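You operate a simulated robot arm through the tools that you are given. There is no shell and no other tool. Be economical: measure what you need, move in short steps, check, and stop when the job is done.

You run a simulated robot arm. Do the job below in one go: nothing can be reset, and whatever is moved stays where it is left.

TASK
Switch the steamer off, park its plug in the grey holder and serve the green bun on the board.
Fine: off before the plug moves; the lid goes back on.

The check looks at the end state, three seconds after you hand in, the way a careful person would. Anything else that was tipped, shoved, dropped, spilled or broken makes it a failure. Lids that push on must go on centred and level and be pressed home; caps that screw on are set level and turned clockwise until they are tight.

THE ROBOT
A 5-joint arm with a two-finger parallel gripper, fixed in place. Base frame: the origin is at the foot of the arm, x ahead of it, y to its left, z up; the work surface is at about z = 0. Readings come in m, rad, newtons and seconds.
With the tool pointing down near the work surface it reaches from about 0.26 to 0.68 m from the base axis. Its first joint turns from -1.152 to 1.152 rad. The tool tilts only in the upright plane through the base axis and itself; it spins freely about its own axis. Payload 2.9 kg.
The tool frame sits at the grasp point between the pads (the TCP): z along the fingers, y along the line on which they close. The tips reach 0.03 m beyond it. Largest opening 0.11 m; finger width 0.02, thickness 0.01; the body of the gripper, 0.048 by 0.112 m, starts 0.055 m behind the TCP.
Orientation is told as [roll, pitch, yaw] about the base's x, y, z axes, in that order, counted from this pose: with the fingers straight down and closing along the base's y, the tool's x points along the base's -x, its y along +y and its z along -z.

THE INTERFACE
- The arm moves only by the tool servo_tool. Its argument "plan" is a list of rows, each an object of numbers (a shift or turn left out is 0, a gripper value left out holds the last): "wx", "wy", "wz": the turn, a rotation vector about the tool's x, y, z in units of 4 degrees (1.0 is 4 degrees); "x", "y", "z": the shift along the tool's x, y, z in units of 25 mm (1.0 is 25 mm); "hand": the closure in counts, from 0 (fully open) to 255 (shut). In form: [{"wx": .., "wy": .., "wz": .., "x": .., "y": .., "z": .., "hand": ..}, ...]. A call has 1 to 12 rows; each row shifts and turns the commanded pose from where the row before left it, along the tool's axes as they then stand. A call with a number of a shift or a turn outside -1 to 1 is refused whole. Each row takes 0.2 s and may step no farther than 0.05 m and 0.15 rad from the row before; otherwise, or with a gripper value out of range, the whole call is refused. Where a pose cannot be reached the arm comes as near as it can. A force on the tool above 40 N (or 10 N above the force at the start of the call, whichever is more), or a blocked arm, ends the call early, and 0.2 s more pass. The fingers move at their own pace (about 0.108 m/s each) and stop on an object; they squeeze with about 24 N. The grip force told is the motor's: it shows also when the fingers shut on nothing. Time passes only in rows, and 0.2 s behind the last, so rows that do not move let the fingers close. It gives the time, the measured TCP pose, the force on the tool (base axes), the opening and the grip force at its end, in the units of the frame above (readings bear some noise), with the torque about the TCP (base axes, N m) and any sound that the robot's microphone picked up, and new pictures: "views" is both (left out), scene, wrist or none.
- Cameras (640 x 400 px; columns grow to the right, rows downward): "scene" is fixed at [0.0293, -0.4662, 0.5744]; the picture's right is [0.82, -0.57, 0.00], its down [-0.50, -0.73, -0.47] and it looks along [0.27, 0.39, -0.88] (base axes); focal length 214 px, centre (320, 200). "wrist" rides on the gripper at [0.072, 0.017, -0.103] in the tool frame; the picture's right is [-0.23, 0.97, 0.00], its down [-0.76, -0.18, -0.62] and it looks along [-0.61, -0.14, 0.78] (tool axes); focal length 222 px, centre (320, 200). There is no depth. A picture from a camera that has moved, and an enlarged one, comes with that camera's place and axes in the base frame and with its lens. The place of the scene camera against the robot may be out by one fixed shift of up to 0.018 m in any direction.
- enlarge(camera, box): a new picture of the part [left, top, right, bottom] of that camera's present view, enlarged. It takes no simulated time.
- job_done(): hands the job in; it is judged then, once.

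Work in short steps. Places have to be worked out from the pictures, the camera data and where the tool is seen: move nearer, look again, correct. Check each grasp and each placing, and mend what went wrong. You have 120 turns and 200 pictures in all, those below and enlarged ones among them. Open the gripper and draw the arm clear of the work before you hand the job in, unless the task says otherwise; then end with one line.

The tools are called after "Emit:" as name(argument=value, ...) on one line, values as JSON. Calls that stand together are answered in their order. servo_tool: Moves the arm, as the interface text tells. Its arguments: {"type":"object","properties":{"plan":{"type":"array"},"views":{"type":"string","enum":["both","scene","wrist","none"]}},"required":["plan"]} The other tools are called the same way: enlarge (camera, box) takes an enlarged picture of a part of a camera's view; job_done () hands the job in.

At the start:

```text
t: 0.0
tcp_pos: [0.4567, 0.0485, 0.3657]
orientation: [0.0, 0.0, 0.002]
contact_force: [0.4, 1.3, -0.1]
moment: [0.02, 0.0, -0.02]
gripper_width: 0.1101
finger_force: 0.1
```

scene: 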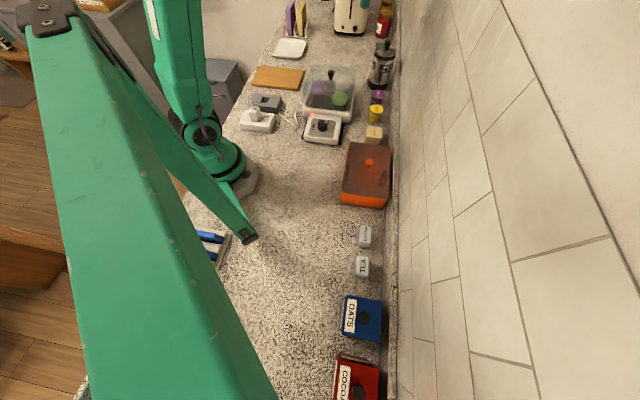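
wrist: 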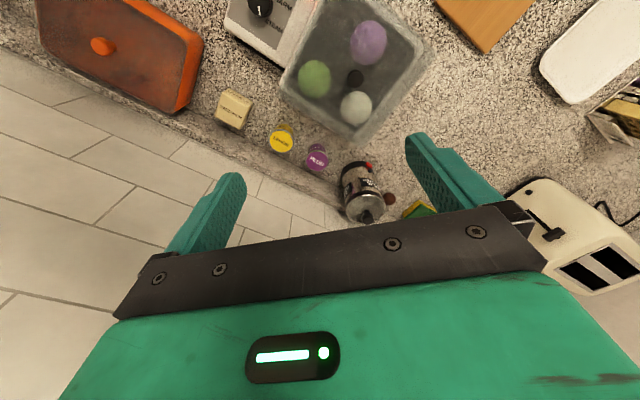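

I begin by enlarging the area of the steamer, its switch unit, and the plug/holder in both views.

Emit:
enlarge(camera="scene", box=[220, 50, 400, 162])

Emit:
enlarge(camera="wrist", box=[200, 0, 480, 175])

```text
3.56 times, centred on (310, 106) of scene
camera zoom: at [0.0293, -0.4662, 0.5744], right [0.82, -0.57, 0.0], down [-0.5, -0.73, -0.47], along [0.27, 0.39, -0.88], focal length 763 px, centre (356, 534)
```

zoom: 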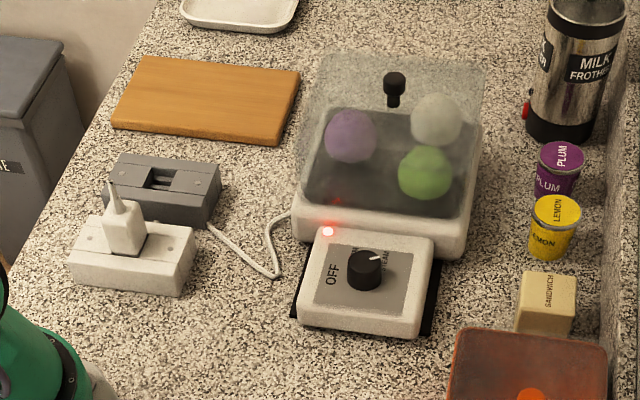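

```text
2.29 times, centred on (340, 88) of wrist
camera zoom: at [0.3837, 0.0659, 0.4683], right [0.23, 0.97, 0.0], down [0.76, -0.18, 0.62], along [0.61, -0.14, -0.78], focal length 508 px, centre (274, 457)
```

zoom: 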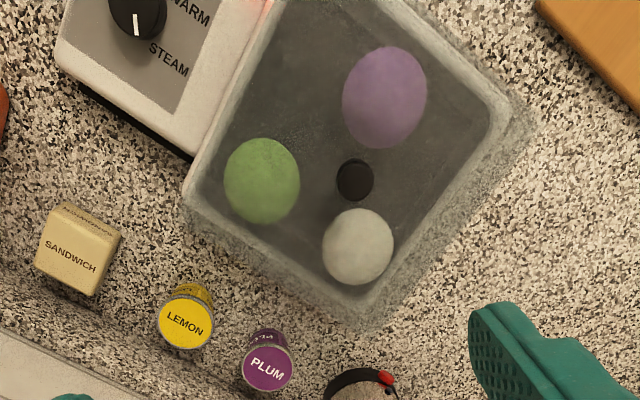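

The knob seems to be near (0.345,-0.015), the lid's knob near (0.45,0.09,0.16), the plug near (0.19,0.16). I move above the control panel for a closer look.

Emit:
servo_tool(plan=[{"x": 0.71, "y": -0.39, "z": 0.57}, {"x": 0.71, "y": -0.39, "z": 0.57}, {"x": 0.71, "y": -0.39, "z": 0.57}, {"x": 0.71, "y": -0.39, "z": 0.57}, {"x": 0.71, "y": -0.39, "z": 0.57}, {"x": 0.71, "y": -0.39, "z": 0.57}, {}])

```text
t: 1.6
tcp_pos: [0.3493, -0.0101, 0.2804]
orientation: [0.001, 0.001, 0.0]
contact_force: [0.4, -0.1, -0.2]
moment: [0.0, 0.0, -0.01]
gripper_width: 0.11
finger_force: 0.1
camera wrist: at [0.2764, 0.0066, 0.383], right [0.23, 0.97, 0.0], down [0.76, -0.18, 0.62], along [0.61, -0.14, -0.78], focal length 222 px, centre (320, 200)
```

scene: 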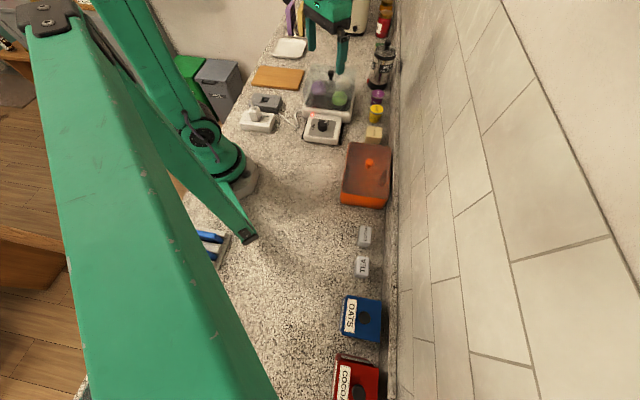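
wrist: 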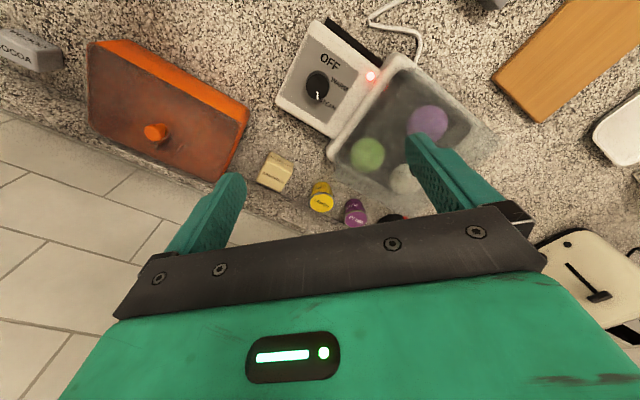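

I enlarge the panel to read the knob markings.

Emit:
enlarge(camera="wrist", box=[250, 10, 410, 110])

```text
4.00 times, centred on (330, 60) of wrist
camera zoom: at [0.2764, 0.0066, 0.383], right [0.23, 0.97, 0.0], down [0.76, -0.18, 0.62], along [0.61, -0.14, -0.78], focal length 888 px, centre (280, 760)
```

zoom: 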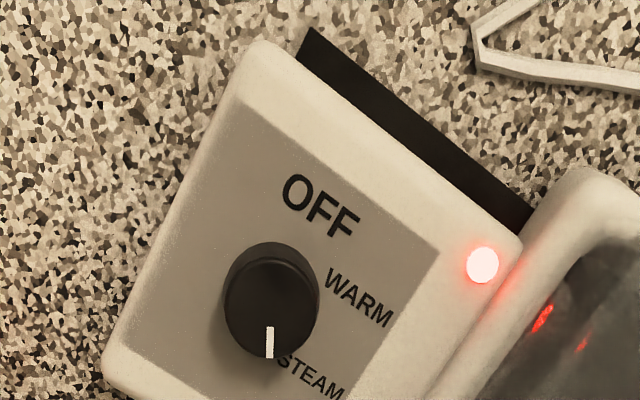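

Knob pointer is at STEAM (≈-13° in base), OFF lies about 150° counter-clockwise, at (≈137°). I come down above the knob at (0.345,-0.013), turned 10° ccw, for a height check.

Emit:
servo_tool(plan=[{"x": 0.17, "y": -0.12, "z": 0.9}, {"z": 1}, {"z": 1, "wz": -0.8}, {"z": 0.8, "wz": -0.8}, {"z": 0.8, "wz": -0.9}, {"z": 0.7}, {}])

Emit:
enlarge(camera="scene", box=[270, 30, 410, 150])

```text
t: 3.2
tcp_pos: [0.3449, -0.0145, 0.1509]
orientation: [0.0, 0.001, 0.175]
contact_force: [-0.3, 0.0, 0.5]
moment: [0.01, 0.03, -0.05]
gripper_width: 0.11
finger_force: 0.1
camera wrist: at [0.2715, -0.0094, 0.2526], right [0.05, 1.0, 0.0], down [0.78, -0.04, 0.62], along [0.62, -0.03, -0.78], focal length 222 px, centre (320, 200)
```

scene: 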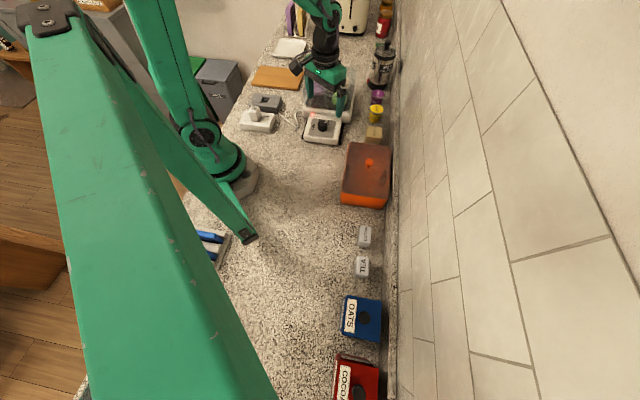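
wrist: 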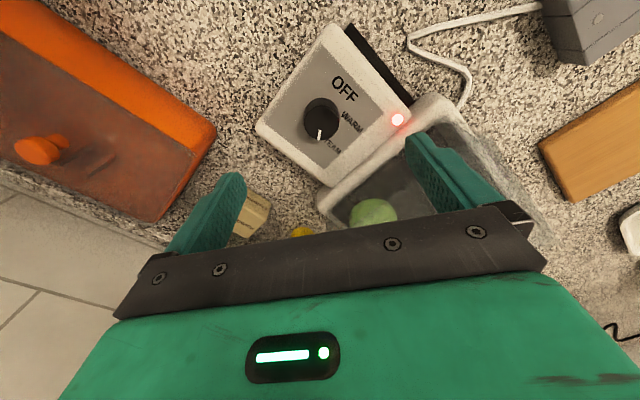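

```text
3.33 times, centred on (340, 90) of scene
camera zoom: at [0.0293, -0.4662, 0.5744], right [0.82, -0.57, 0.0], down [-0.5, -0.73, -0.47], along [0.27, 0.39, -0.88], focal length 715 px, centre (253, 567)
```

zoom: 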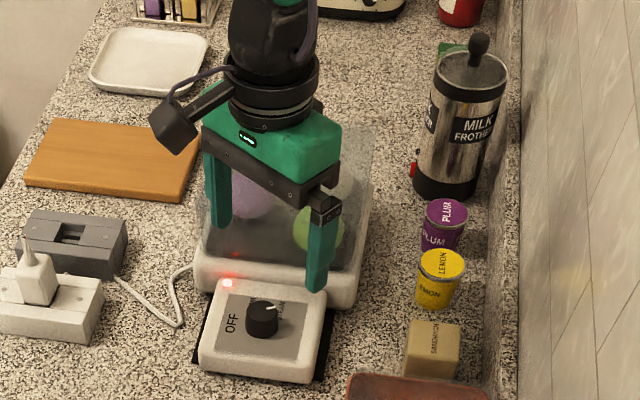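

The knob sits roughly centred between the fingers; I lower another 40 mm (tips at 0.08) and compare.

Emit:
servo_tool(plan=[{"z": 0.6}, {"z": 0.6}, {"z": 0.4}, {}])

Emit:
enlarge(camera="scene", box=[280, 70, 376, 130])

Emit:
enlarge(camera="wrist", box=[180, 50, 500, 250])

```text
t: 4.2
tcp_pos: [0.3447, -0.0137, 0.1106]
orientation: [0.001, 0.001, 0.176]
contact_force: [0.4, -0.4, -0.4]
moment: [-0.03, -0.03, 0.01]
gripper_width: 0.1101
finger_force: 0.0
camera wrist: at [0.2707, -0.0089, 0.2129], right [0.05, 1.0, 0.0], down [0.78, -0.04, 0.62], along [0.62, -0.03, -0.78], focal length 222 px, centre (320, 200)
```

scene: 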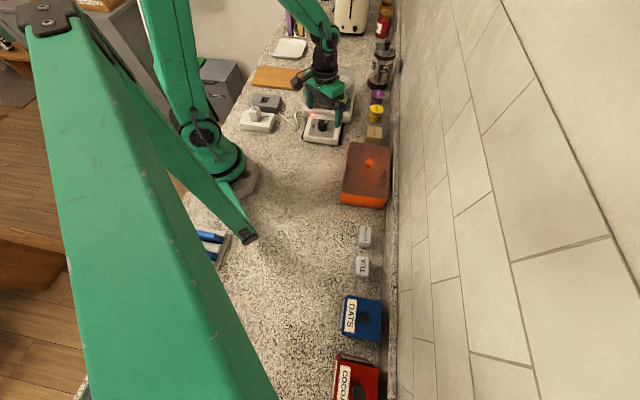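
wrist: 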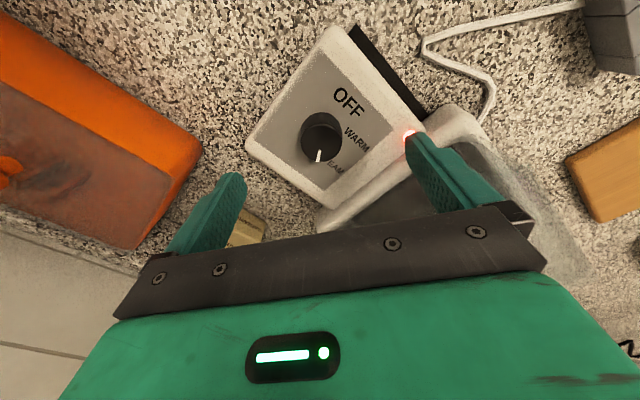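

```text
6.67 times, centred on (328, 100) of scene
camera zoom: at [0.0293, -0.4662, 0.5744], right [0.82, -0.57, 0.0], down [-0.5, -0.73, -0.47], along [0.27, 0.39, -0.88], focal length 1430 px, centre (267, 867)
```

zoom: 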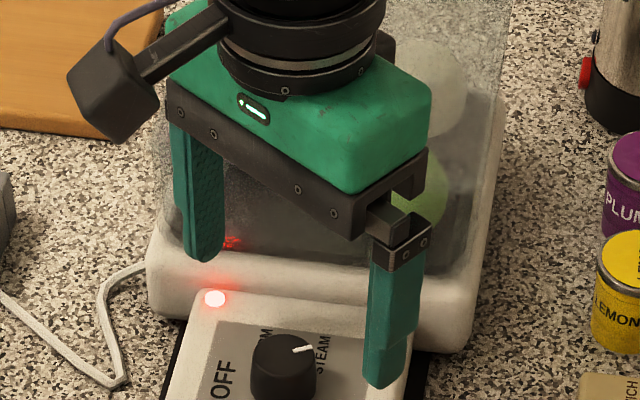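

```text
2.00 times, centred on (340, 150) of wrist
camera zoom: at [0.2707, -0.0089, 0.2129], right [0.05, 1.0, 0.0], down [0.78, -0.04, 0.62], along [0.62, -0.03, -0.78], focal length 444 px, centre (280, 300)
```

zoom: 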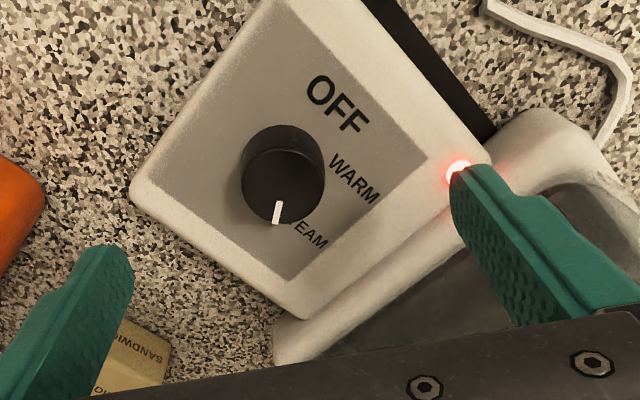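

Knob appears to be ~1 cm nearer the base than the tips' midpoint; I shift -8 mm in x, half close the fingers, and lower 20 mm.

Emit:
servo_tool(plan=[{"x": 0.32, "hand": 105}, {"z": 0.4}, {"z": 0.4}, {}])

Emit:
enlarge(camera="scene", box=[280, 80, 376, 140])

Emit:
enlarge(camera="wrist", box=[180, 50, 500, 250])

```text
t: 5.2
tcp_pos: [0.3373, -0.0147, 0.0917]
orientation: [-0.001, 0.0, 0.175]
contact_force: [0.0, -0.8, 0.1]
moment: [0.03, -0.01, 0.0]
gripper_width: 0.0647
finger_force: 0.1
camera wrist: at [0.2629, -0.0103, 0.1934], right [0.05, 1.0, 0.0], down [0.78, -0.04, 0.62], along [0.62, -0.03, -0.78], focal length 222 px, centre (320, 200)
```

scene: 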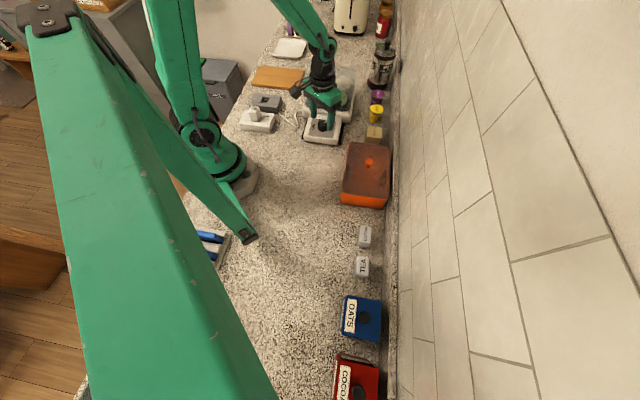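
wrist: 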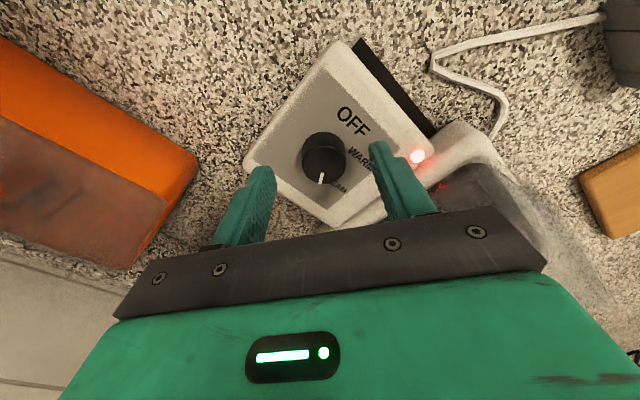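

```text
6.67 times, centred on (328, 110) of scene
camera zoom: at [0.0293, -0.4662, 0.5744], right [0.82, -0.57, 0.0], down [-0.5, -0.73, -0.47], along [0.27, 0.39, -0.88], focal length 1430 px, centre (267, 800)
```

zoom: 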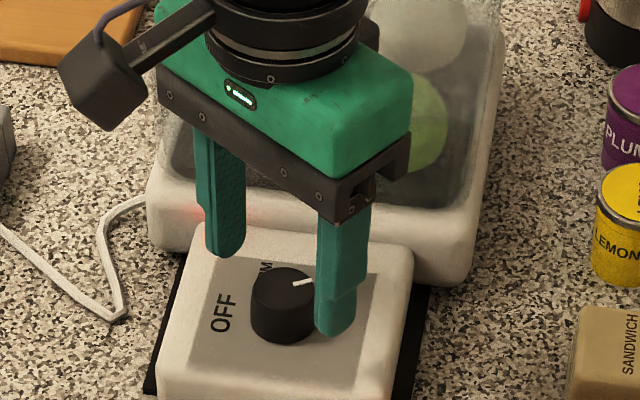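

```text
2.00 times, centred on (340, 150) of wrist
camera zoom: at [0.2629, -0.0103, 0.1934], right [0.05, 1.0, 0.0], down [0.78, -0.04, 0.62], along [0.62, -0.03, -0.78], focal length 444 px, centre (280, 300)
```

zoom: 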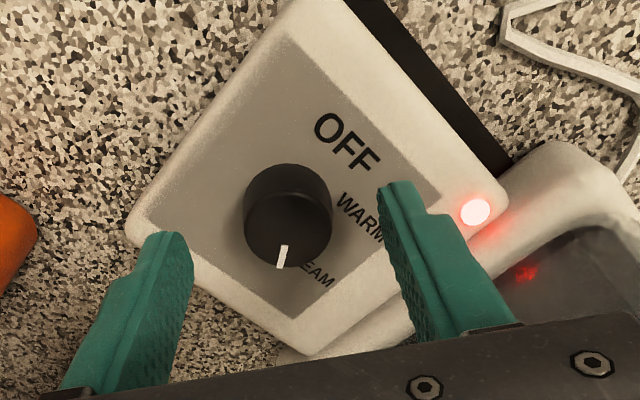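

Tips are now at about the knob's top height and nearly centred. I nudge +4 mm x, +2 mm y, lower 18 mm, and close on the knob.

Emit:
servo_tool(plan=[{"x": -0.17, "y": 0.05}, {"z": 0.4}, {"z": 0.32}, {"hand": 255}, {}, {}])

Emit:
enlarge(camera="scene", box=[280, 80, 376, 140])

```text
t: 6.6
tcp_pos: [0.3412, -0.0109, 0.0735]
orientation: [0.0, 0.002, 0.177]
contact_force: [-3.6, 25.4, 2.3]
moment: [0.72, 0.26, 0.05]
gripper_width: 0.0326
finger_force: 44.9
camera wrist: at [0.2667, -0.0081, 0.1752], right [0.05, 1.0, 0.0], down [0.78, -0.04, 0.62], along [0.62, -0.03, -0.78], focal length 222 px, centre (320, 200)
```

scene: 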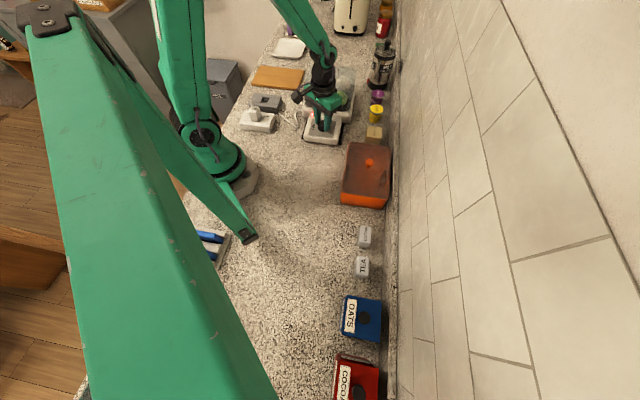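
wrist: 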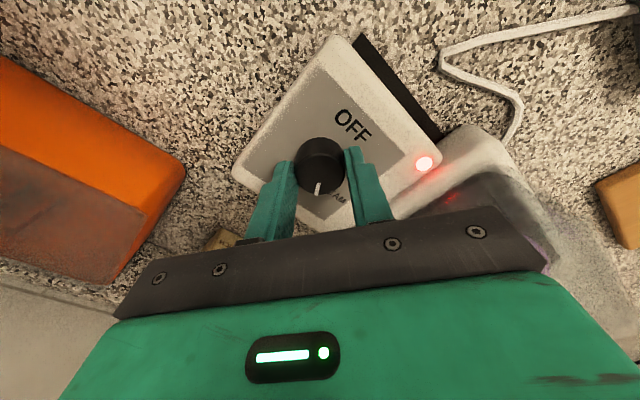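

```text
6.67 times, centred on (328, 110) of scene
camera zoom: at [0.0293, -0.4662, 0.5744], right [0.82, -0.57, 0.0], down [-0.5, -0.73, -0.47], along [0.27, 0.39, -0.88], focal length 1430 px, centre (267, 800)
```

zoom: 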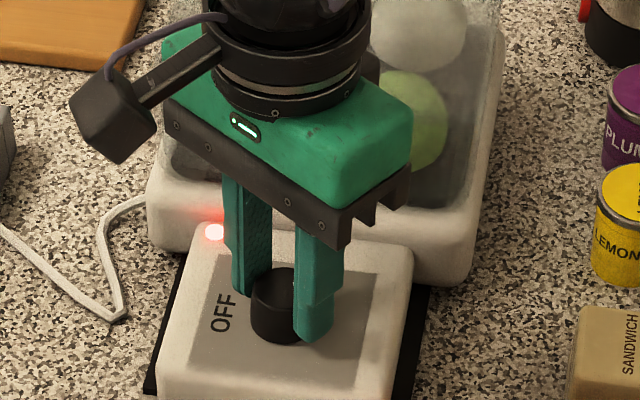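

The knob is gripped, but a 25 N side load shows it sits a little further +y; I relax by shifting +3 mm.

Emit:
servo_tool(plan=[{"y": 0.12}, {}], views="none")

```text
t: 7.3
tcp_pos: [0.34, -0.012, 0.0735]
orientation: [0.0, -0.002, 0.168]
contact_force: [0.7, -3.1, 0.5]
moment: [-0.16, -0.01, -0.01]
gripper_width: 0.0329
finger_force: 45.0
stopped in row 2: the force on the tool passed its limit at 43 N (the readings are from after the stop); the commanded pose is now the measured one
```

Side load is gone. Now I turn ccw (negative wz) in small steps, watching forces.

Emit:
servo_tool(plan=[{"wz": -1}, {"wz": -1}, {"wz": -1}, {"wz": -1}, {"wz": -1}, {}], views="wrist")

```text
t: 8.7
tcp_pos: [0.3402, -0.0124, 0.0729]
orientation: [-0.003, -0.002, 0.517]
contact_force: [3.2, -20.5, 1.6]
moment: [-0.66, 0.06, -0.04]
gripper_width: 0.0324
finger_force: 44.7
camera wrist: at [0.2693, -0.0332, 0.175], right [-0.28, 0.96, 0.0], down [0.75, 0.22, 0.62], along [0.6, 0.18, -0.78], focal length 222 px, centre (320, 200)
```

wrist: 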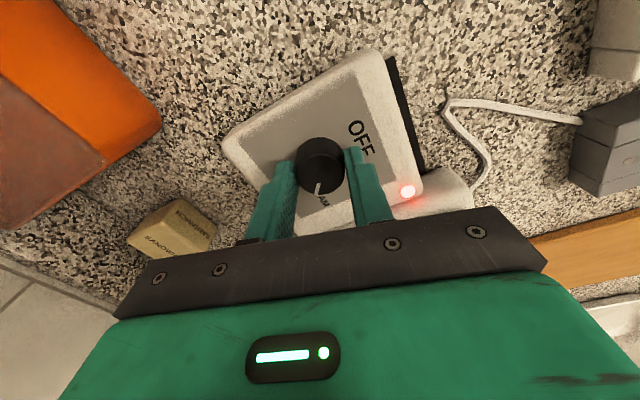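

The knob follows the fingers. I correct ~1.5 mm and continue the turn.

Emit:
servo_tool(plan=[{"y": -0.05, "x": 0.02, "wz": -1}, {"wz": -1}, {"wz": -1}, {"wz": -1}, {"wz": -1}, {}], views="none")

```text
t: 10.1
tcp_pos: [0.3412, -0.0128, 0.0729]
orientation: [-0.001, 0.0, 0.868]
contact_force: [0.6, 23.4, 16.7]
moment: [0.46, 0.31, 0.02]
gripper_width: 0.0326
finger_force: 44.9
```

Continue with small corrections; angle so far 40°.

Emit:
servo_tool(plan=[{"y": 0.03, "x": -0.03, "z": -0.03, "wz": -1}, {"wz": -1}, {"wz": -1}, {"wz": -1}, {"wz": -1}, {}], views="wrist")

```text
t: 11.5
tcp_pos: [0.3408, -0.0127, 0.0742]
orientation: [-0.003, 0.0, 1.214]
contact_force: [14.9, -23.2, -26.5]
moment: [-0.7, -0.33, -0.16]
gripper_width: 0.0327
finger_force: 45.2
camera wrist: at [0.3, -0.0744, 0.1756], right [-0.83, 0.55, 0.0], down [0.43, 0.65, 0.62], along [0.35, 0.52, -0.78], focal length 222 px, centre (320, 200)
```

wrist: 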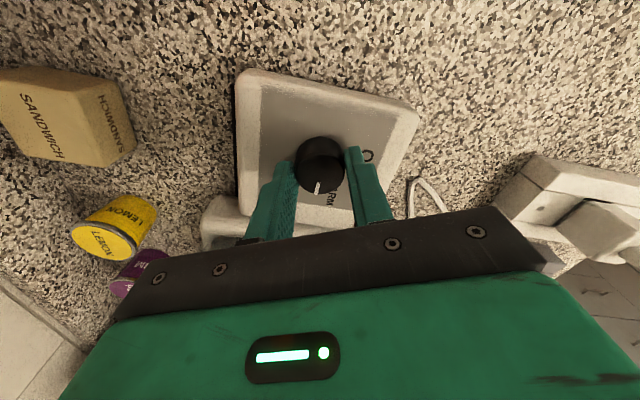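

Turned 60°. I release the knob slightly, and spin back 72° cw for the next bite.

Emit:
servo_tool(plan=[{"hand": 110}, {}, {"wz": 1}, {"wz": 1}, {"wz": 1}, {"wz": 1}, {"wz": 1}, {"wz": 1}, {"wz": 1}, {"wz": 1}, {"wz": 1}], views="none")

Emit:
servo_tool(plan=[{"wz": 1}, {"wz": 1}, {"wz": 1}, {"wz": 1}, {"wz": 1}, {"wz": 1}, {"wz": 1}, {"wz": 1}, {"wz": 1}, {}])

Emit:
enlarge(camera="wrist", box=[180, 50, 500, 250])

```text
t: 13.9
tcp_pos: [0.341, -0.0125, 0.0735]
orientation: [0.0, 0.001, 0.584]
contact_force: [-0.4, 0.2, 0.2]
moment: [-0.03, 0.01, -0.02]
gripper_width: 0.0624
finger_force: 0.0
```

```text
t: 16.1
tcp_pos: [0.3409, -0.0119, 0.0741]
orientation: [0.0, -0.002, -0.041]
contact_force: [0.2, 0.2, -0.6]
moment: [0.0, -0.02, 0.0]
gripper_width: 0.0627
finger_force: 0.0
camera wrist: at [0.2692, 0.0081, 0.1756], right [0.27, 0.96, 0.0], down [0.75, -0.21, 0.62], along [0.6, -0.17, -0.78], focal length 222 px, centre (320, 200)
```

scene: 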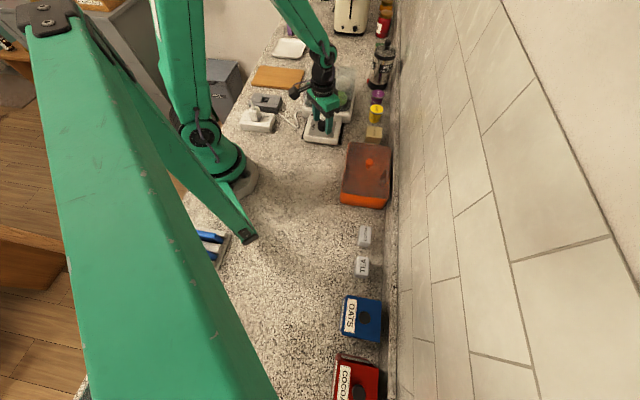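
wrist: 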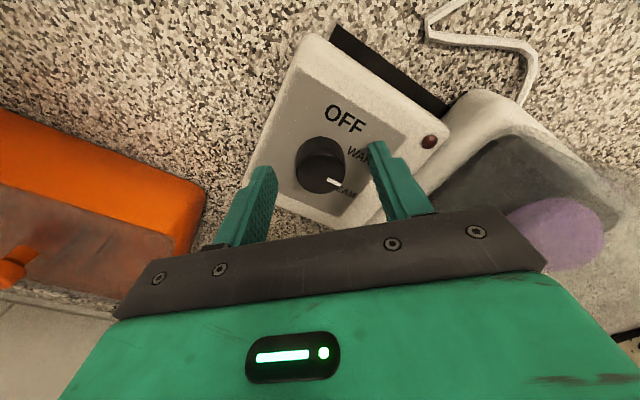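

```text
2.00 times, centred on (340, 150) of wrist
camera zoom: at [0.2692, 0.0081, 0.1756], right [0.27, 0.96, 0.0], down [0.75, -0.21, 0.62], along [0.6, -0.17, -0.78], focal length 444 px, centre (280, 300)
```

zoom: 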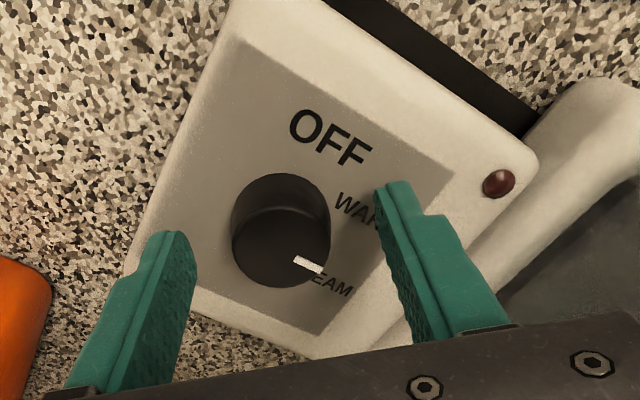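

The LED is dark already, but the pointer still needs ~85–90° more to reach OFF. I grip again and continue.

Emit:
servo_tool(plan=[{"hand": 255}, {}, {}], views="none")

```text
t: 16.9
tcp_pos: [0.3405, -0.0116, 0.073]
orientation: [0.0, -0.001, -0.04]
contact_force: [0.5, 7.2, -1.3]
moment: [0.19, -0.02, 0.03]
gripper_width: 0.0325
finger_force: 45.4
```

Low side load; turning on.

Emit:
servo_tool(plan=[{"wz": -1, "y": 0.02}, {"wz": -1}, {"wz": -1}, {"wz": -1}, {"wz": -1}, {"wz": -1}, {"wz": -1}, {}], views="none")

Emit:
servo_tool(plan=[{"wz": -1}, {"wz": -1}, {"wz": -1}, {"wz": -1}, {"wz": -1}, {"wz": -1}, {"wz": -1}, {}], views="wrist")

```text
t: 18.7
tcp_pos: [0.3414, -0.0106, 0.0749]
orientation: [-0.001, -0.004, 0.45]
contact_force: [2.7, -23.4, 3.7]
moment: [-0.75, -0.1, -0.37]
gripper_width: 0.0324
finger_force: 44.8
```

```text
t: 20.5
tcp_pos: [0.3416, -0.0116, 0.0752]
orientation: [-0.004, -0.003, 0.937]
contact_force: [15.1, -16.9, 4.0]
moment: [-0.51, -0.54, -0.21]
gripper_width: 0.0325
finger_force: 44.9
camera wrist: at [0.2849, -0.0597, 0.1763], right [-0.65, 0.76, 0.0], down [0.59, 0.51, 0.63], along [0.48, 0.41, -0.78], focal length 222 px, centre (320, 200)
```

wrist: 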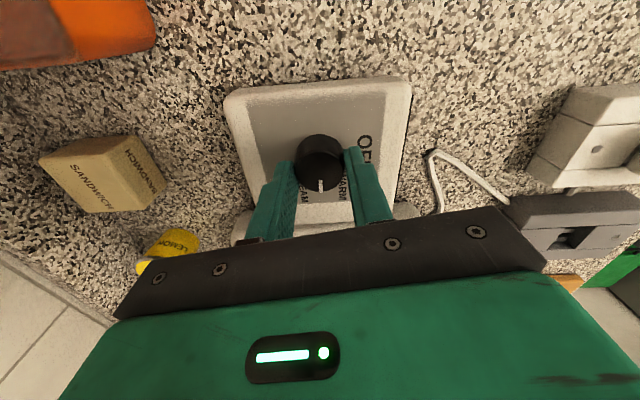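

The pointer has not followed this time (it slipped or met a detent). I release and rise to look at the panel.

Emit:
servo_tool(plan=[{"hand": 100}, {}, {"z": -0.9}, {"z": -0.9}, {"wz": 1}, {"wz": 1}, {"wz": 1}, {"wz": 1}, {}], views="wrist")

Emit:
enlarge(camera="wrist", box=[220, 40, 460, 190])

Emit:
enlarge(camera="scene", box=[280, 80, 376, 140])

```text
t: 22.5
tcp_pos: [0.3402, -0.0116, 0.1191]
orientation: [0.001, 0.001, 0.657]
contact_force: [0.8, 0.2, 0.1]
moment: [0.02, 0.02, -0.01]
gripper_width: 0.0669
finger_force: 0.0
camera wrist: at [0.2727, -0.0423, 0.2207], right [-0.41, 0.91, 0.0], down [0.71, 0.32, 0.62], along [0.57, 0.26, -0.78], focal length 222 px, centre (320, 200)
```

wrist: 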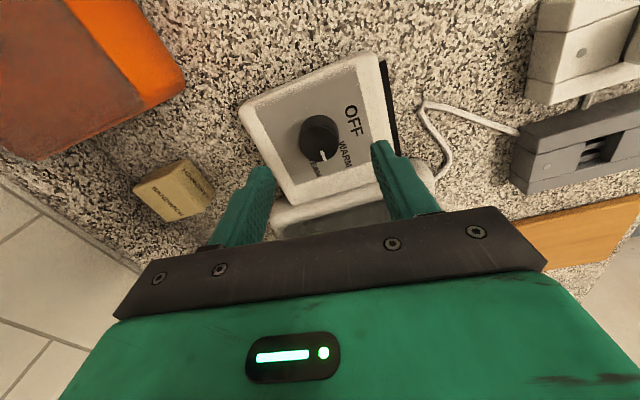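

```text
2.67 times, centred on (340, 115) of wrist
camera zoom: at [0.2727, -0.0423, 0.2207], right [-0.41, 0.91, 0.0], down [0.71, 0.32, 0.62], along [0.57, 0.26, -0.78], focal length 592 px, centre (267, 427)
```

zoom: 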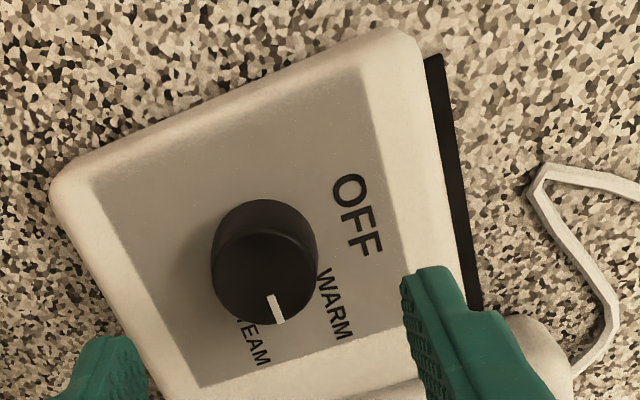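

```text
6.67 times, centred on (328, 110) of scene
camera zoom: at [0.0293, -0.4662, 0.5744], right [0.82, -0.57, 0.0], down [-0.5, -0.73, -0.47], along [0.27, 0.39, -0.88], focal length 1430 px, centre (267, 800)
```

zoom: 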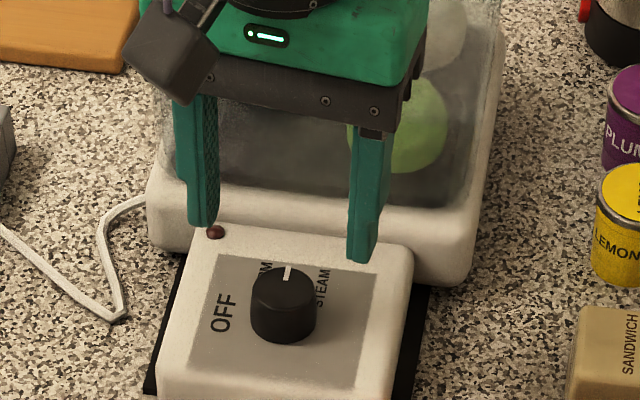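

The pointer now stands about 90° short of OFF. I go down again (a little deeper) with axis back at start, to grip and test turning a few steps.

Emit:
servo_tool(plan=[{"wz": 1}, {"wz": 1}, {"wz": 1}, {"wz": 1}, {"wz": 1}, {"wz": 1}, {"wz": 1}, {"z": 1}, {"z": 0.9}, {"z": 0.2}, {"hand": 255}, {}], views="none")

Emit:
servo_tool(plan=[{}, {"wz": -1}, {"wz": -1}, {}])

Emit:
enlarge(camera="wrist", box=[240, 100, 400, 200])

```text
t: 25.1
tcp_pos: [0.3409, -0.0126, 0.0661]
orientation: [0.0, -0.003, 0.166]
contact_force: [3.0, -26.9, -6.1]
moment: [-0.78, -0.25, -0.13]
gripper_width: 0.033
finger_force: 45.0
```

```text
t: 25.9
tcp_pos: [0.34, -0.0138, 0.0659]
orientation: [0.001, 0.002, 0.276]
contact_force: [0.7, -2.5, -1.1]
moment: [-0.09, 0.21, -0.56]
gripper_width: 0.0334
finger_force: 44.9
stopped in row 3: the force on the tool passed its limit at 40 N (the readings are from after the stop); the commanded pose is now the measured one
camera wrist: at [0.2661, -0.0157, 0.1684], right [-0.05, 1.0, 0.0], down [0.78, 0.04, 0.62], along [0.62, 0.03, -0.78], focal length 222 px, centre (320, 200)
```

scene: 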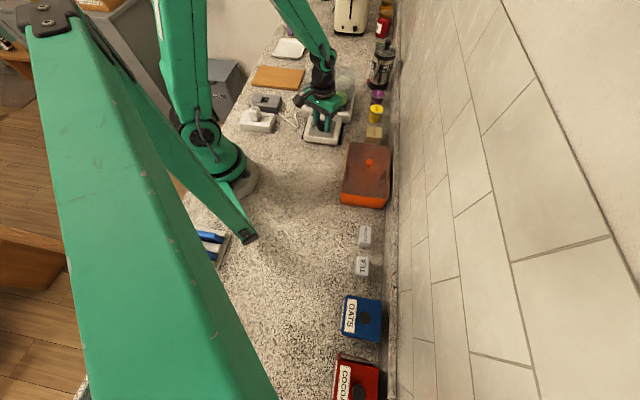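
wrist: 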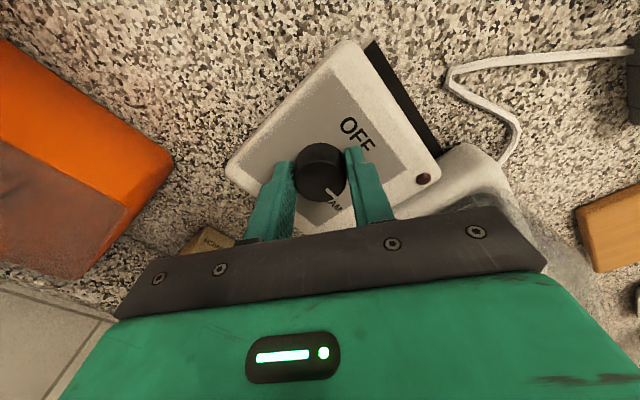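

```text
4.00 times, centred on (320, 150) of wrist
camera zoom: at [0.2661, -0.0157, 0.1684], right [-0.05, 1.0, 0.0], down [0.78, 0.04, 0.62], along [0.62, 0.03, -0.78], focal length 888 px, centre (320, 400)
```

zoom: 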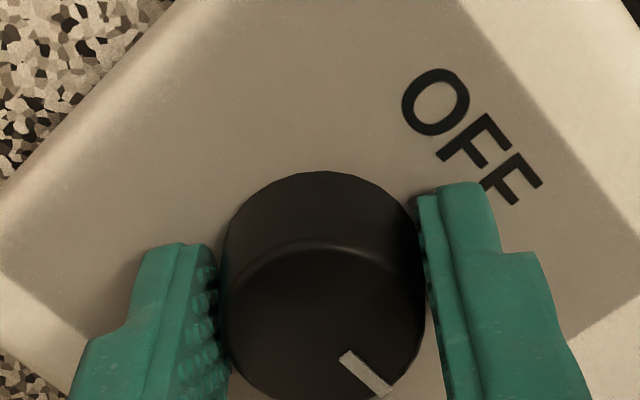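

A torque of 0.56 N·m without motion means a hard stop counter-clockwise here, with the LED dark. I test the range the other way: release, spin 80° ccw, and regrip.

Emit:
servo_tool(plan=[{"hand": 110}, {"z": -0.2}, {"wz": -1}, {"wz": -1}, {"wz": -1}, {"wz": -1}, {"wz": -1}, {"wz": -1}, {"wz": -1}, {"wz": -1}, {"wz": -1}, {"wz": -1}], views="none")

Emit:
servo_tool(plan=[{"wz": -1}, {"wz": -1}, {"wz": -1}, {"wz": -1}, {"wz": -1}, {"wz": -1}, {"wz": -1}, {"wz": -1}, {"hand": 255}, {}, {}], views="wrist")

```text
t: 28.4
tcp_pos: [0.3395, -0.0115, 0.0716]
orientation: [0.002, 0.002, 0.979]
contact_force: [-0.3, -0.4, 0.5]
moment: [0.03, 0.02, 0.0]
gripper_width: 0.0625
finger_force: 0.1
```

```text
t: 30.9
tcp_pos: [0.3418, -0.0123, 0.0716]
orientation: [-0.003, 0.0, 1.537]
contact_force: [17.7, -0.3, -9.8]
moment: [0.04, -0.55, -0.02]
gripper_width: 0.0331
finger_force: 44.9
camera wrist: at [0.3219, -0.0837, 0.1733], right [-0.97, 0.26, 0.0], down [0.2, 0.75, 0.62], along [0.17, 0.6, -0.78], focal length 222 px, centre (320, 200)
```

wrist: 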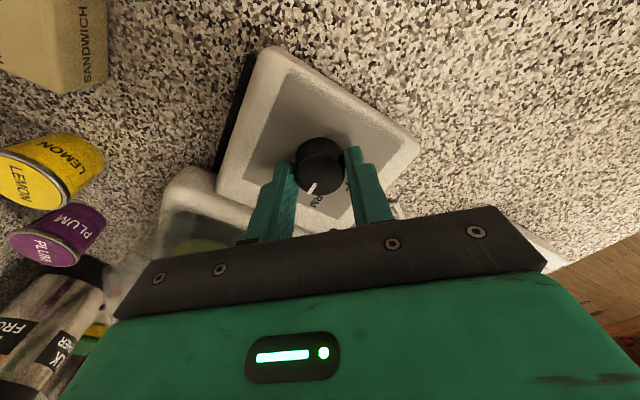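

Gripped; now try turning clockwise 28° with a small centring correction.

Emit:
servo_tool(plan=[{"y": -0.06}, {"wz": 1}, {"wz": 1}, {"wz": 1}, {"wz": 1}, {"wz": 1}, {"wz": 1}, {"wz": 1}, {}], views="wrist")

```text
t: 32.9
tcp_pos: [0.3412, -0.0127, 0.0709]
orientation: [0.001, 0.001, 1.046]
contact_force: [-2.7, 15.1, 32.4]
moment: [0.45, 0.38, -0.05]
gripper_width: 0.033
finger_force: 45.2
camera wrist: at [0.291, -0.0662, 0.1735], right [-0.73, 0.68, 0.0], down [0.54, 0.57, 0.62], along [0.42, 0.45, -0.78], focal length 222 px, centre (320, 200)
```

wrist: 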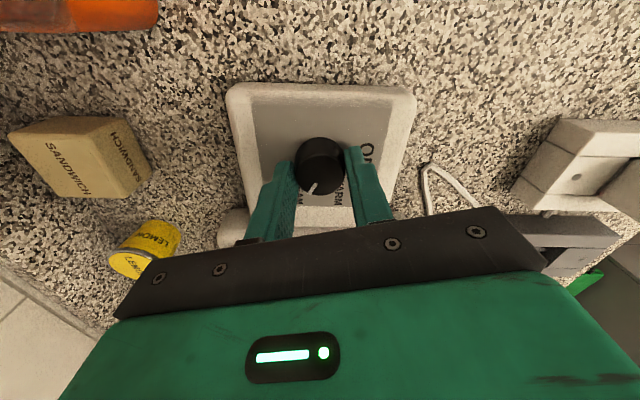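

The knob follows freely clockwise. I continue in this direction to find the other end of its range.

Emit:
servo_tool(plan=[{"z": -0.06, "wz": 1}, {"wz": 1}, {"wz": 1}, {"wz": 1}, {"wz": 1}, {"wz": 1}, {"wz": 1}, {"wz": 1}, {"wz": 1}, {"wz": 1}, {}], views="wrist")

```text
t: 35.2
tcp_pos: [0.3407, -0.0134, 0.0731]
orientation: [0.001, 0.005, 0.347]
contact_force: [6.6, -5.4, -29.8]
moment: [-0.17, -0.04, -0.04]
gripper_width: 0.0324
finger_force: 45.5
camera wrist: at [0.2675, -0.0208, 0.1747], right [-0.12, 0.99, 0.0], down [0.78, 0.09, 0.62], along [0.62, 0.07, -0.78], focal length 222 px, centre (320, 200)
```

wrist: 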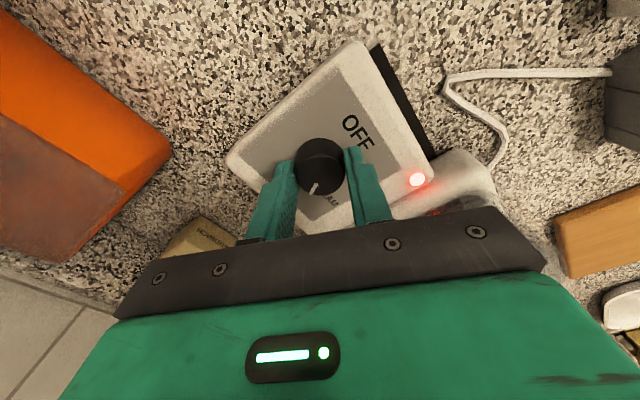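

LED is lit again. Continue clockwise 32° more to seek the far stop.

Emit:
servo_tool(plan=[{"wz": 1, "z": 0.05}, {"wz": 1}, {"wz": 1}, {"wz": 1}, {"wz": 1}, {"wz": 1}, {"wz": 1}, {"wz": 1}, {}], views="wrist")

```text
t: 36.9
tcp_pos: [0.3408, -0.0115, 0.0717]
orientation: [0.0, 0.008, -0.13]
contact_force: [-2.4, 1.7, 2.2]
moment: [-0.03, -0.43, -0.04]
gripper_width: 0.0322
finger_force: 45.3
stopped in row 8: the force on the tool passed its limit at 41 N (the readings are from after the stop); the commanded pose is now the measured one
camera wrist: at [0.272, 0.0145, 0.1747], right [0.35, 0.94, 0.0], down [0.74, -0.27, 0.62], along [0.58, -0.22, -0.79], focal length 222 px, centre (320, 200)
```

wrist: 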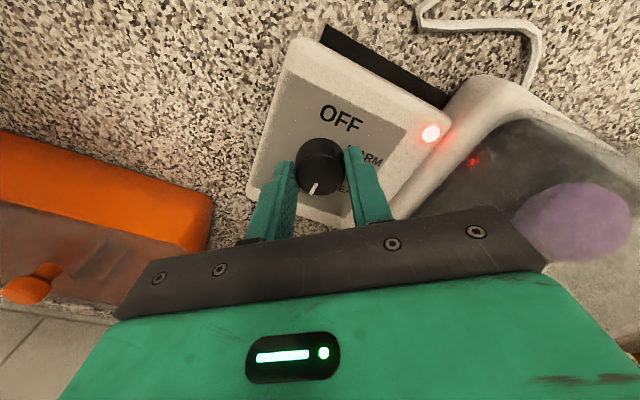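

Still following (≈95° from the stop). Regrip once more and continue clockwise.

Emit:
servo_tool(plan=[{"hand": 110}, {}, {"wz": -1}, {"wz": -1}, {"wz": -1}, {"wz": -1}, {"wz": -1}, {"wz": -1}, {"wz": -1}, {"wz": -1}, {"wz": -1}, {"wz": -1}], views="none")

Emit:
servo_tool(plan=[{"wz": -1}, {"wz": -1}, {"wz": -1}, {"wz": -1}, {"wz": -1}, {"wz": -1}, {"wz": -1}, {"wz": -1}, {"hand": 255}, {}, {}], views="none")

Emit:
servo_tool(plan=[{"wz": 1}, {"wz": 1}, {"wz": 1}, {"wz": 1}, {"wz": 1}, {"wz": 1}, {"wz": 1}, {"wz": 1}, {}], views="wrist")

```text
t: 39.5
tcp_pos: [0.34, -0.0115, 0.0718]
orientation: [0.002, 0.005, 0.571]
contact_force: [0.3, -0.1, -0.2]
moment: [-0.04, 0.02, -0.03]
gripper_width: 0.0627
finger_force: 0.1
```

```text
t: 41.9
tcp_pos: [0.3415, -0.0113, 0.0723]
orientation: [0.003, 0.002, 1.128]
contact_force: [9.7, -4.4, -7.6]
moment: [-0.18, -0.21, -0.01]
gripper_width: 0.0325
finger_force: 45.4
```

```text
t: 43.9
tcp_pos: [0.341, -0.0132, 0.0725]
orientation: [0.0, 0.003, 0.569]
contact_force: [14.0, -13.7, -2.4]
moment: [-0.34, -0.54, 0.68]
gripper_width: 0.0326
finger_force: 44.7
camera wrist: at [0.2719, -0.0364, 0.1748], right [-0.33, 0.94, 0.0], down [0.74, 0.26, 0.62], along [0.59, 0.21, -0.78], focal length 222 px, centre (320, 200)
```

wrist: 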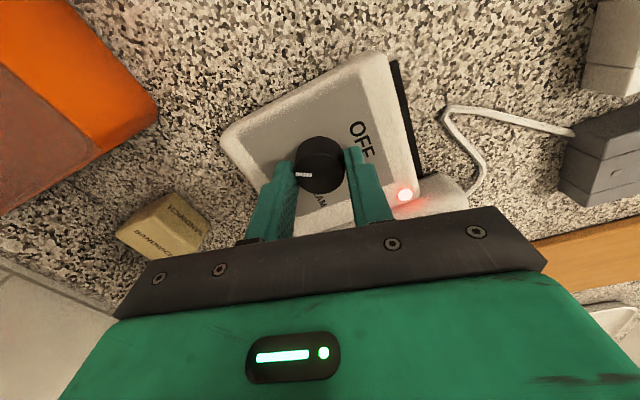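

The far stop is here (range ≈120°, LED lit). So the counter-clockwise stop with the lamp dark is OFF. I turn it all the way back ccw.

Emit:
servo_tool(plan=[{"wz": -1}, {"wz": -1}, {"wz": -1}, {"wz": -1}, {"wz": -1}, {"wz": -1}, {"wz": -1}, {"wz": -1}, {}], views="none")

Emit:
servo_tool(plan=[{"wz": -1}, {"wz": -1}, {"wz": -1}, {"wz": -1}, {"wz": -1}, {"wz": -1}, {"wz": -1}, {"wz": -1}, {"hand": 110}, {}], views="wrist")

```text
t: 45.9
tcp_pos: [0.3407, -0.0123, 0.0735]
orientation: [0.004, 0.003, 1.129]
contact_force: [12.9, -26.3, 8.4]
moment: [-0.68, -0.57, 0.0]
gripper_width: 0.0327
finger_force: 45.5
```

```text
t: 48.1
tcp_pos: [0.3405, -0.0115, 0.0703]
orientation: [0.007, -0.003, 1.686]
contact_force: [1.3, 0.2, -0.2]
moment: [0.01, 0.0, -0.02]
gripper_width: 0.0626
finger_force: 0.0
camera wrist: at [0.3328, -0.0854, 0.1738], right [-0.99, 0.11, 0.01], down [0.09, 0.78, 0.62], along [0.06, 0.62, -0.78], focal length 222 px, centre (320, 200)
```

wrist: 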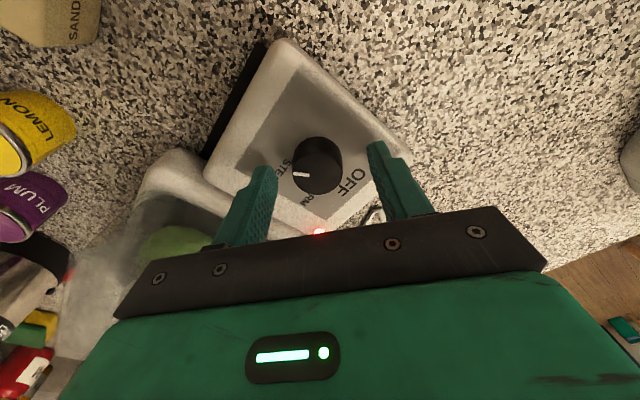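

Turned 64°, the pointer following. Spin back and take a second bite of 60+°.

Emit:
servo_tool(plan=[{"wz": 1}, {"wz": 1}, {"wz": 1}, {"wz": 1}, {"wz": 1}, {"wz": 1}, {"wz": 1}, {"wz": 1}, {"wz": 1}, {"wz": 1}, {"wz": 1}, {"wz": 1}], views="none")

Emit:
servo_tool(plan=[{"wz": 1}, {"wz": 1}, {"wz": 1}, {"wz": 1}, {"wz": 1}, {"wz": 1}, {"wz": 1}, {"wz": 1}, {"hand": 255}, {}, {}], views="none")

Emit:
servo_tool(plan=[{"wz": -1}, {"wz": -1}, {"wz": -1}, {"wz": -1}, {"wz": -1}, {"wz": -1}, {"wz": -1}, {"wz": -1}, {}], views="none")

Emit:
servo_tool(plan=[{"wz": -1}, {"wz": -1}, {"wz": -1}, {"wz": -1}, {"wz": -1}, {"wz": -1}, {"wz": -1}, {}], views="wrist")

```text
t: 50.7
tcp_pos: [0.3404, -0.0118, 0.0718]
orientation: [0.006, 0.003, 0.846]
contact_force: [0.2, 0.1, 0.3]
moment: [-0.01, 0.01, 0.01]
gripper_width: 0.0627
finger_force: 0.1
```

```text
t: 53.1
tcp_pos: [0.3398, -0.0122, 0.0718]
orientation: [0.003, 0.006, 0.288]
contact_force: [1.4, -12.2, -3.6]
moment: [-0.36, -0.14, -0.01]
gripper_width: 0.0326
finger_force: 45.7
```

```text
t: 55.1
tcp_pos: [0.3411, -0.0115, 0.0718]
orientation: [0.003, 0.002, 0.846]
contact_force: [2.2, -0.4, -1.6]
moment: [-0.2, 0.07, 0.01]
gripper_width: 0.0326
finger_force: 44.2
stopped in row 9: the force on the tool passed its limit at 40 N (the readings are from after the stop); the commanded pose is now the measured one
```

```text
t: 56.9
tcp_pos: [0.3419, -0.0123, 0.0724]
orientation: [0.003, 0.0, 1.338]
contact_force: [9.3, -15.3, -10.2]
moment: [-0.43, -0.32, 0.0]
gripper_width: 0.0328
finger_force: 45.3
camera wrist: at [0.3086, -0.079, 0.1743], right [-0.89, 0.45, 0.0], down [0.35, 0.7, 0.62], along [0.28, 0.56, -0.78], focal length 222 px, centre (320, 200)
```

wrist: 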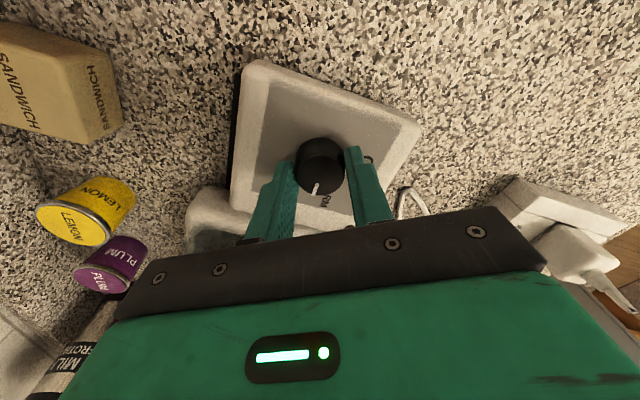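

Turn a few more steps to feel the stop.

Emit:
servo_tool(plan=[{"wz": -1}, {"wz": -1}, {"wz": -1}, {}], views="none")

```text
t: 57.9
tcp_pos: [0.3416, -0.0119, 0.0726]
orientation: [0.001, -0.001, 1.546]
contact_force: [9.7, -1.3, 3.4]
moment: [-0.03, -0.24, -0.95]
gripper_width: 0.0325
finger_force: 45.2
```

At the stop (−0.95 N·m). I release, rise straight up and check the panel.

Emit:
servo_tool(plan=[{"hand": 110}, {}, {"z": -1}, {"z": -1}, {"z": -1}, {"z": -1}, {"z": -1, "hand": 0}, {"z": -1}, {}])

Emit:
enlarge(camera="scene", box=[220, 50, 380, 150])

Emit:
enlarge(camera="wrist", box=[200, 0, 480, 175])

```text
t: 59.9
tcp_pos: [0.3403, -0.0128, 0.2205]
orientation: [0.005, 0.0, 1.544]
contact_force: [-0.1, 0.5, -0.2]
moment: [0.01, 0.0, -0.01]
gripper_width: 0.1098
finger_force: 0.0
camera wrist: at [0.3231, -0.0842, 0.3243], right [-0.97, 0.25, 0.0], down [0.2, 0.76, 0.62], along [0.15, 0.6, -0.78], focal length 222 px, centre (320, 200)
```

scene: 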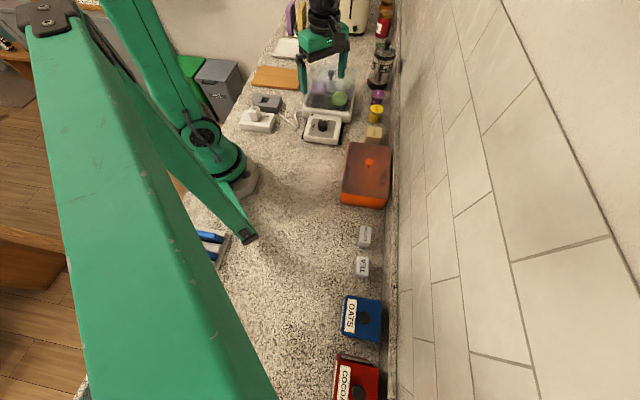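
wrist: 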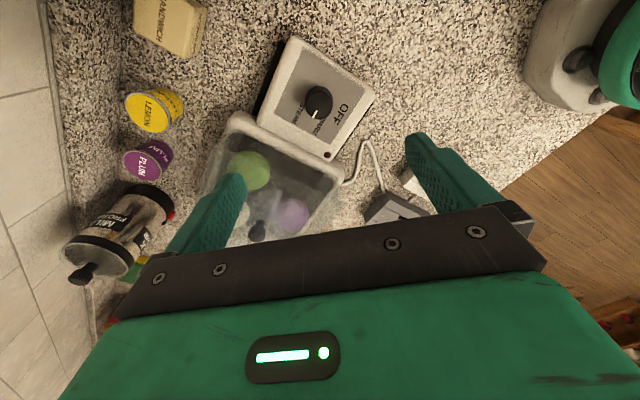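

```text
4.00 times, centred on (300, 100) of scene
camera zoom: at [0.0293, -0.4662, 0.5744], right [0.82, -0.57, 0.0], down [-0.5, -0.73, -0.47], along [0.27, 0.39, -0.88], focal length 858 px, centre (400, 600)
```

zoom: 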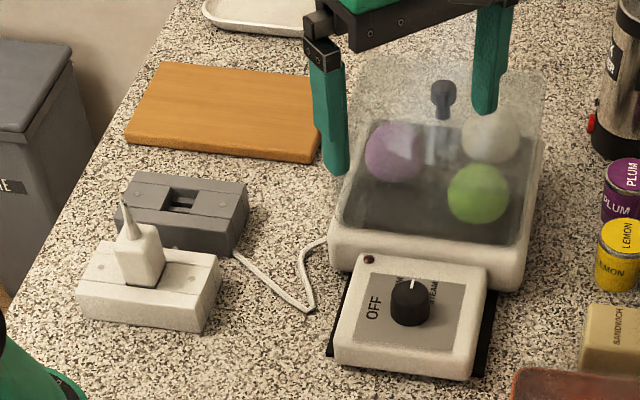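

```text
2.29 times, centred on (340, 88) of wrist
camera zoom: at [0.3231, -0.0842, 0.3243], right [-0.97, 0.25, 0.0], down [0.2, 0.76, 0.62], along [0.15, 0.6, -0.78], focal length 508 px, centre (274, 457)
```

zoom: 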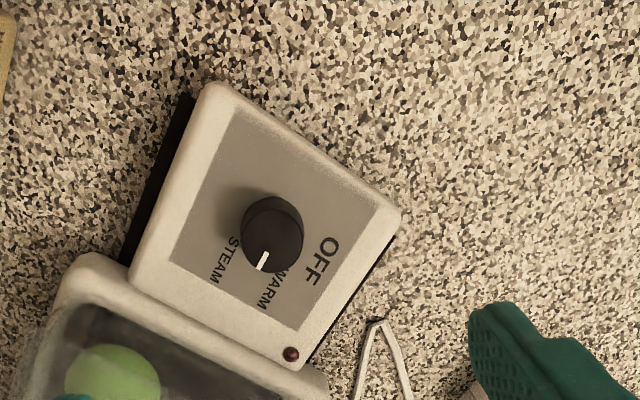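

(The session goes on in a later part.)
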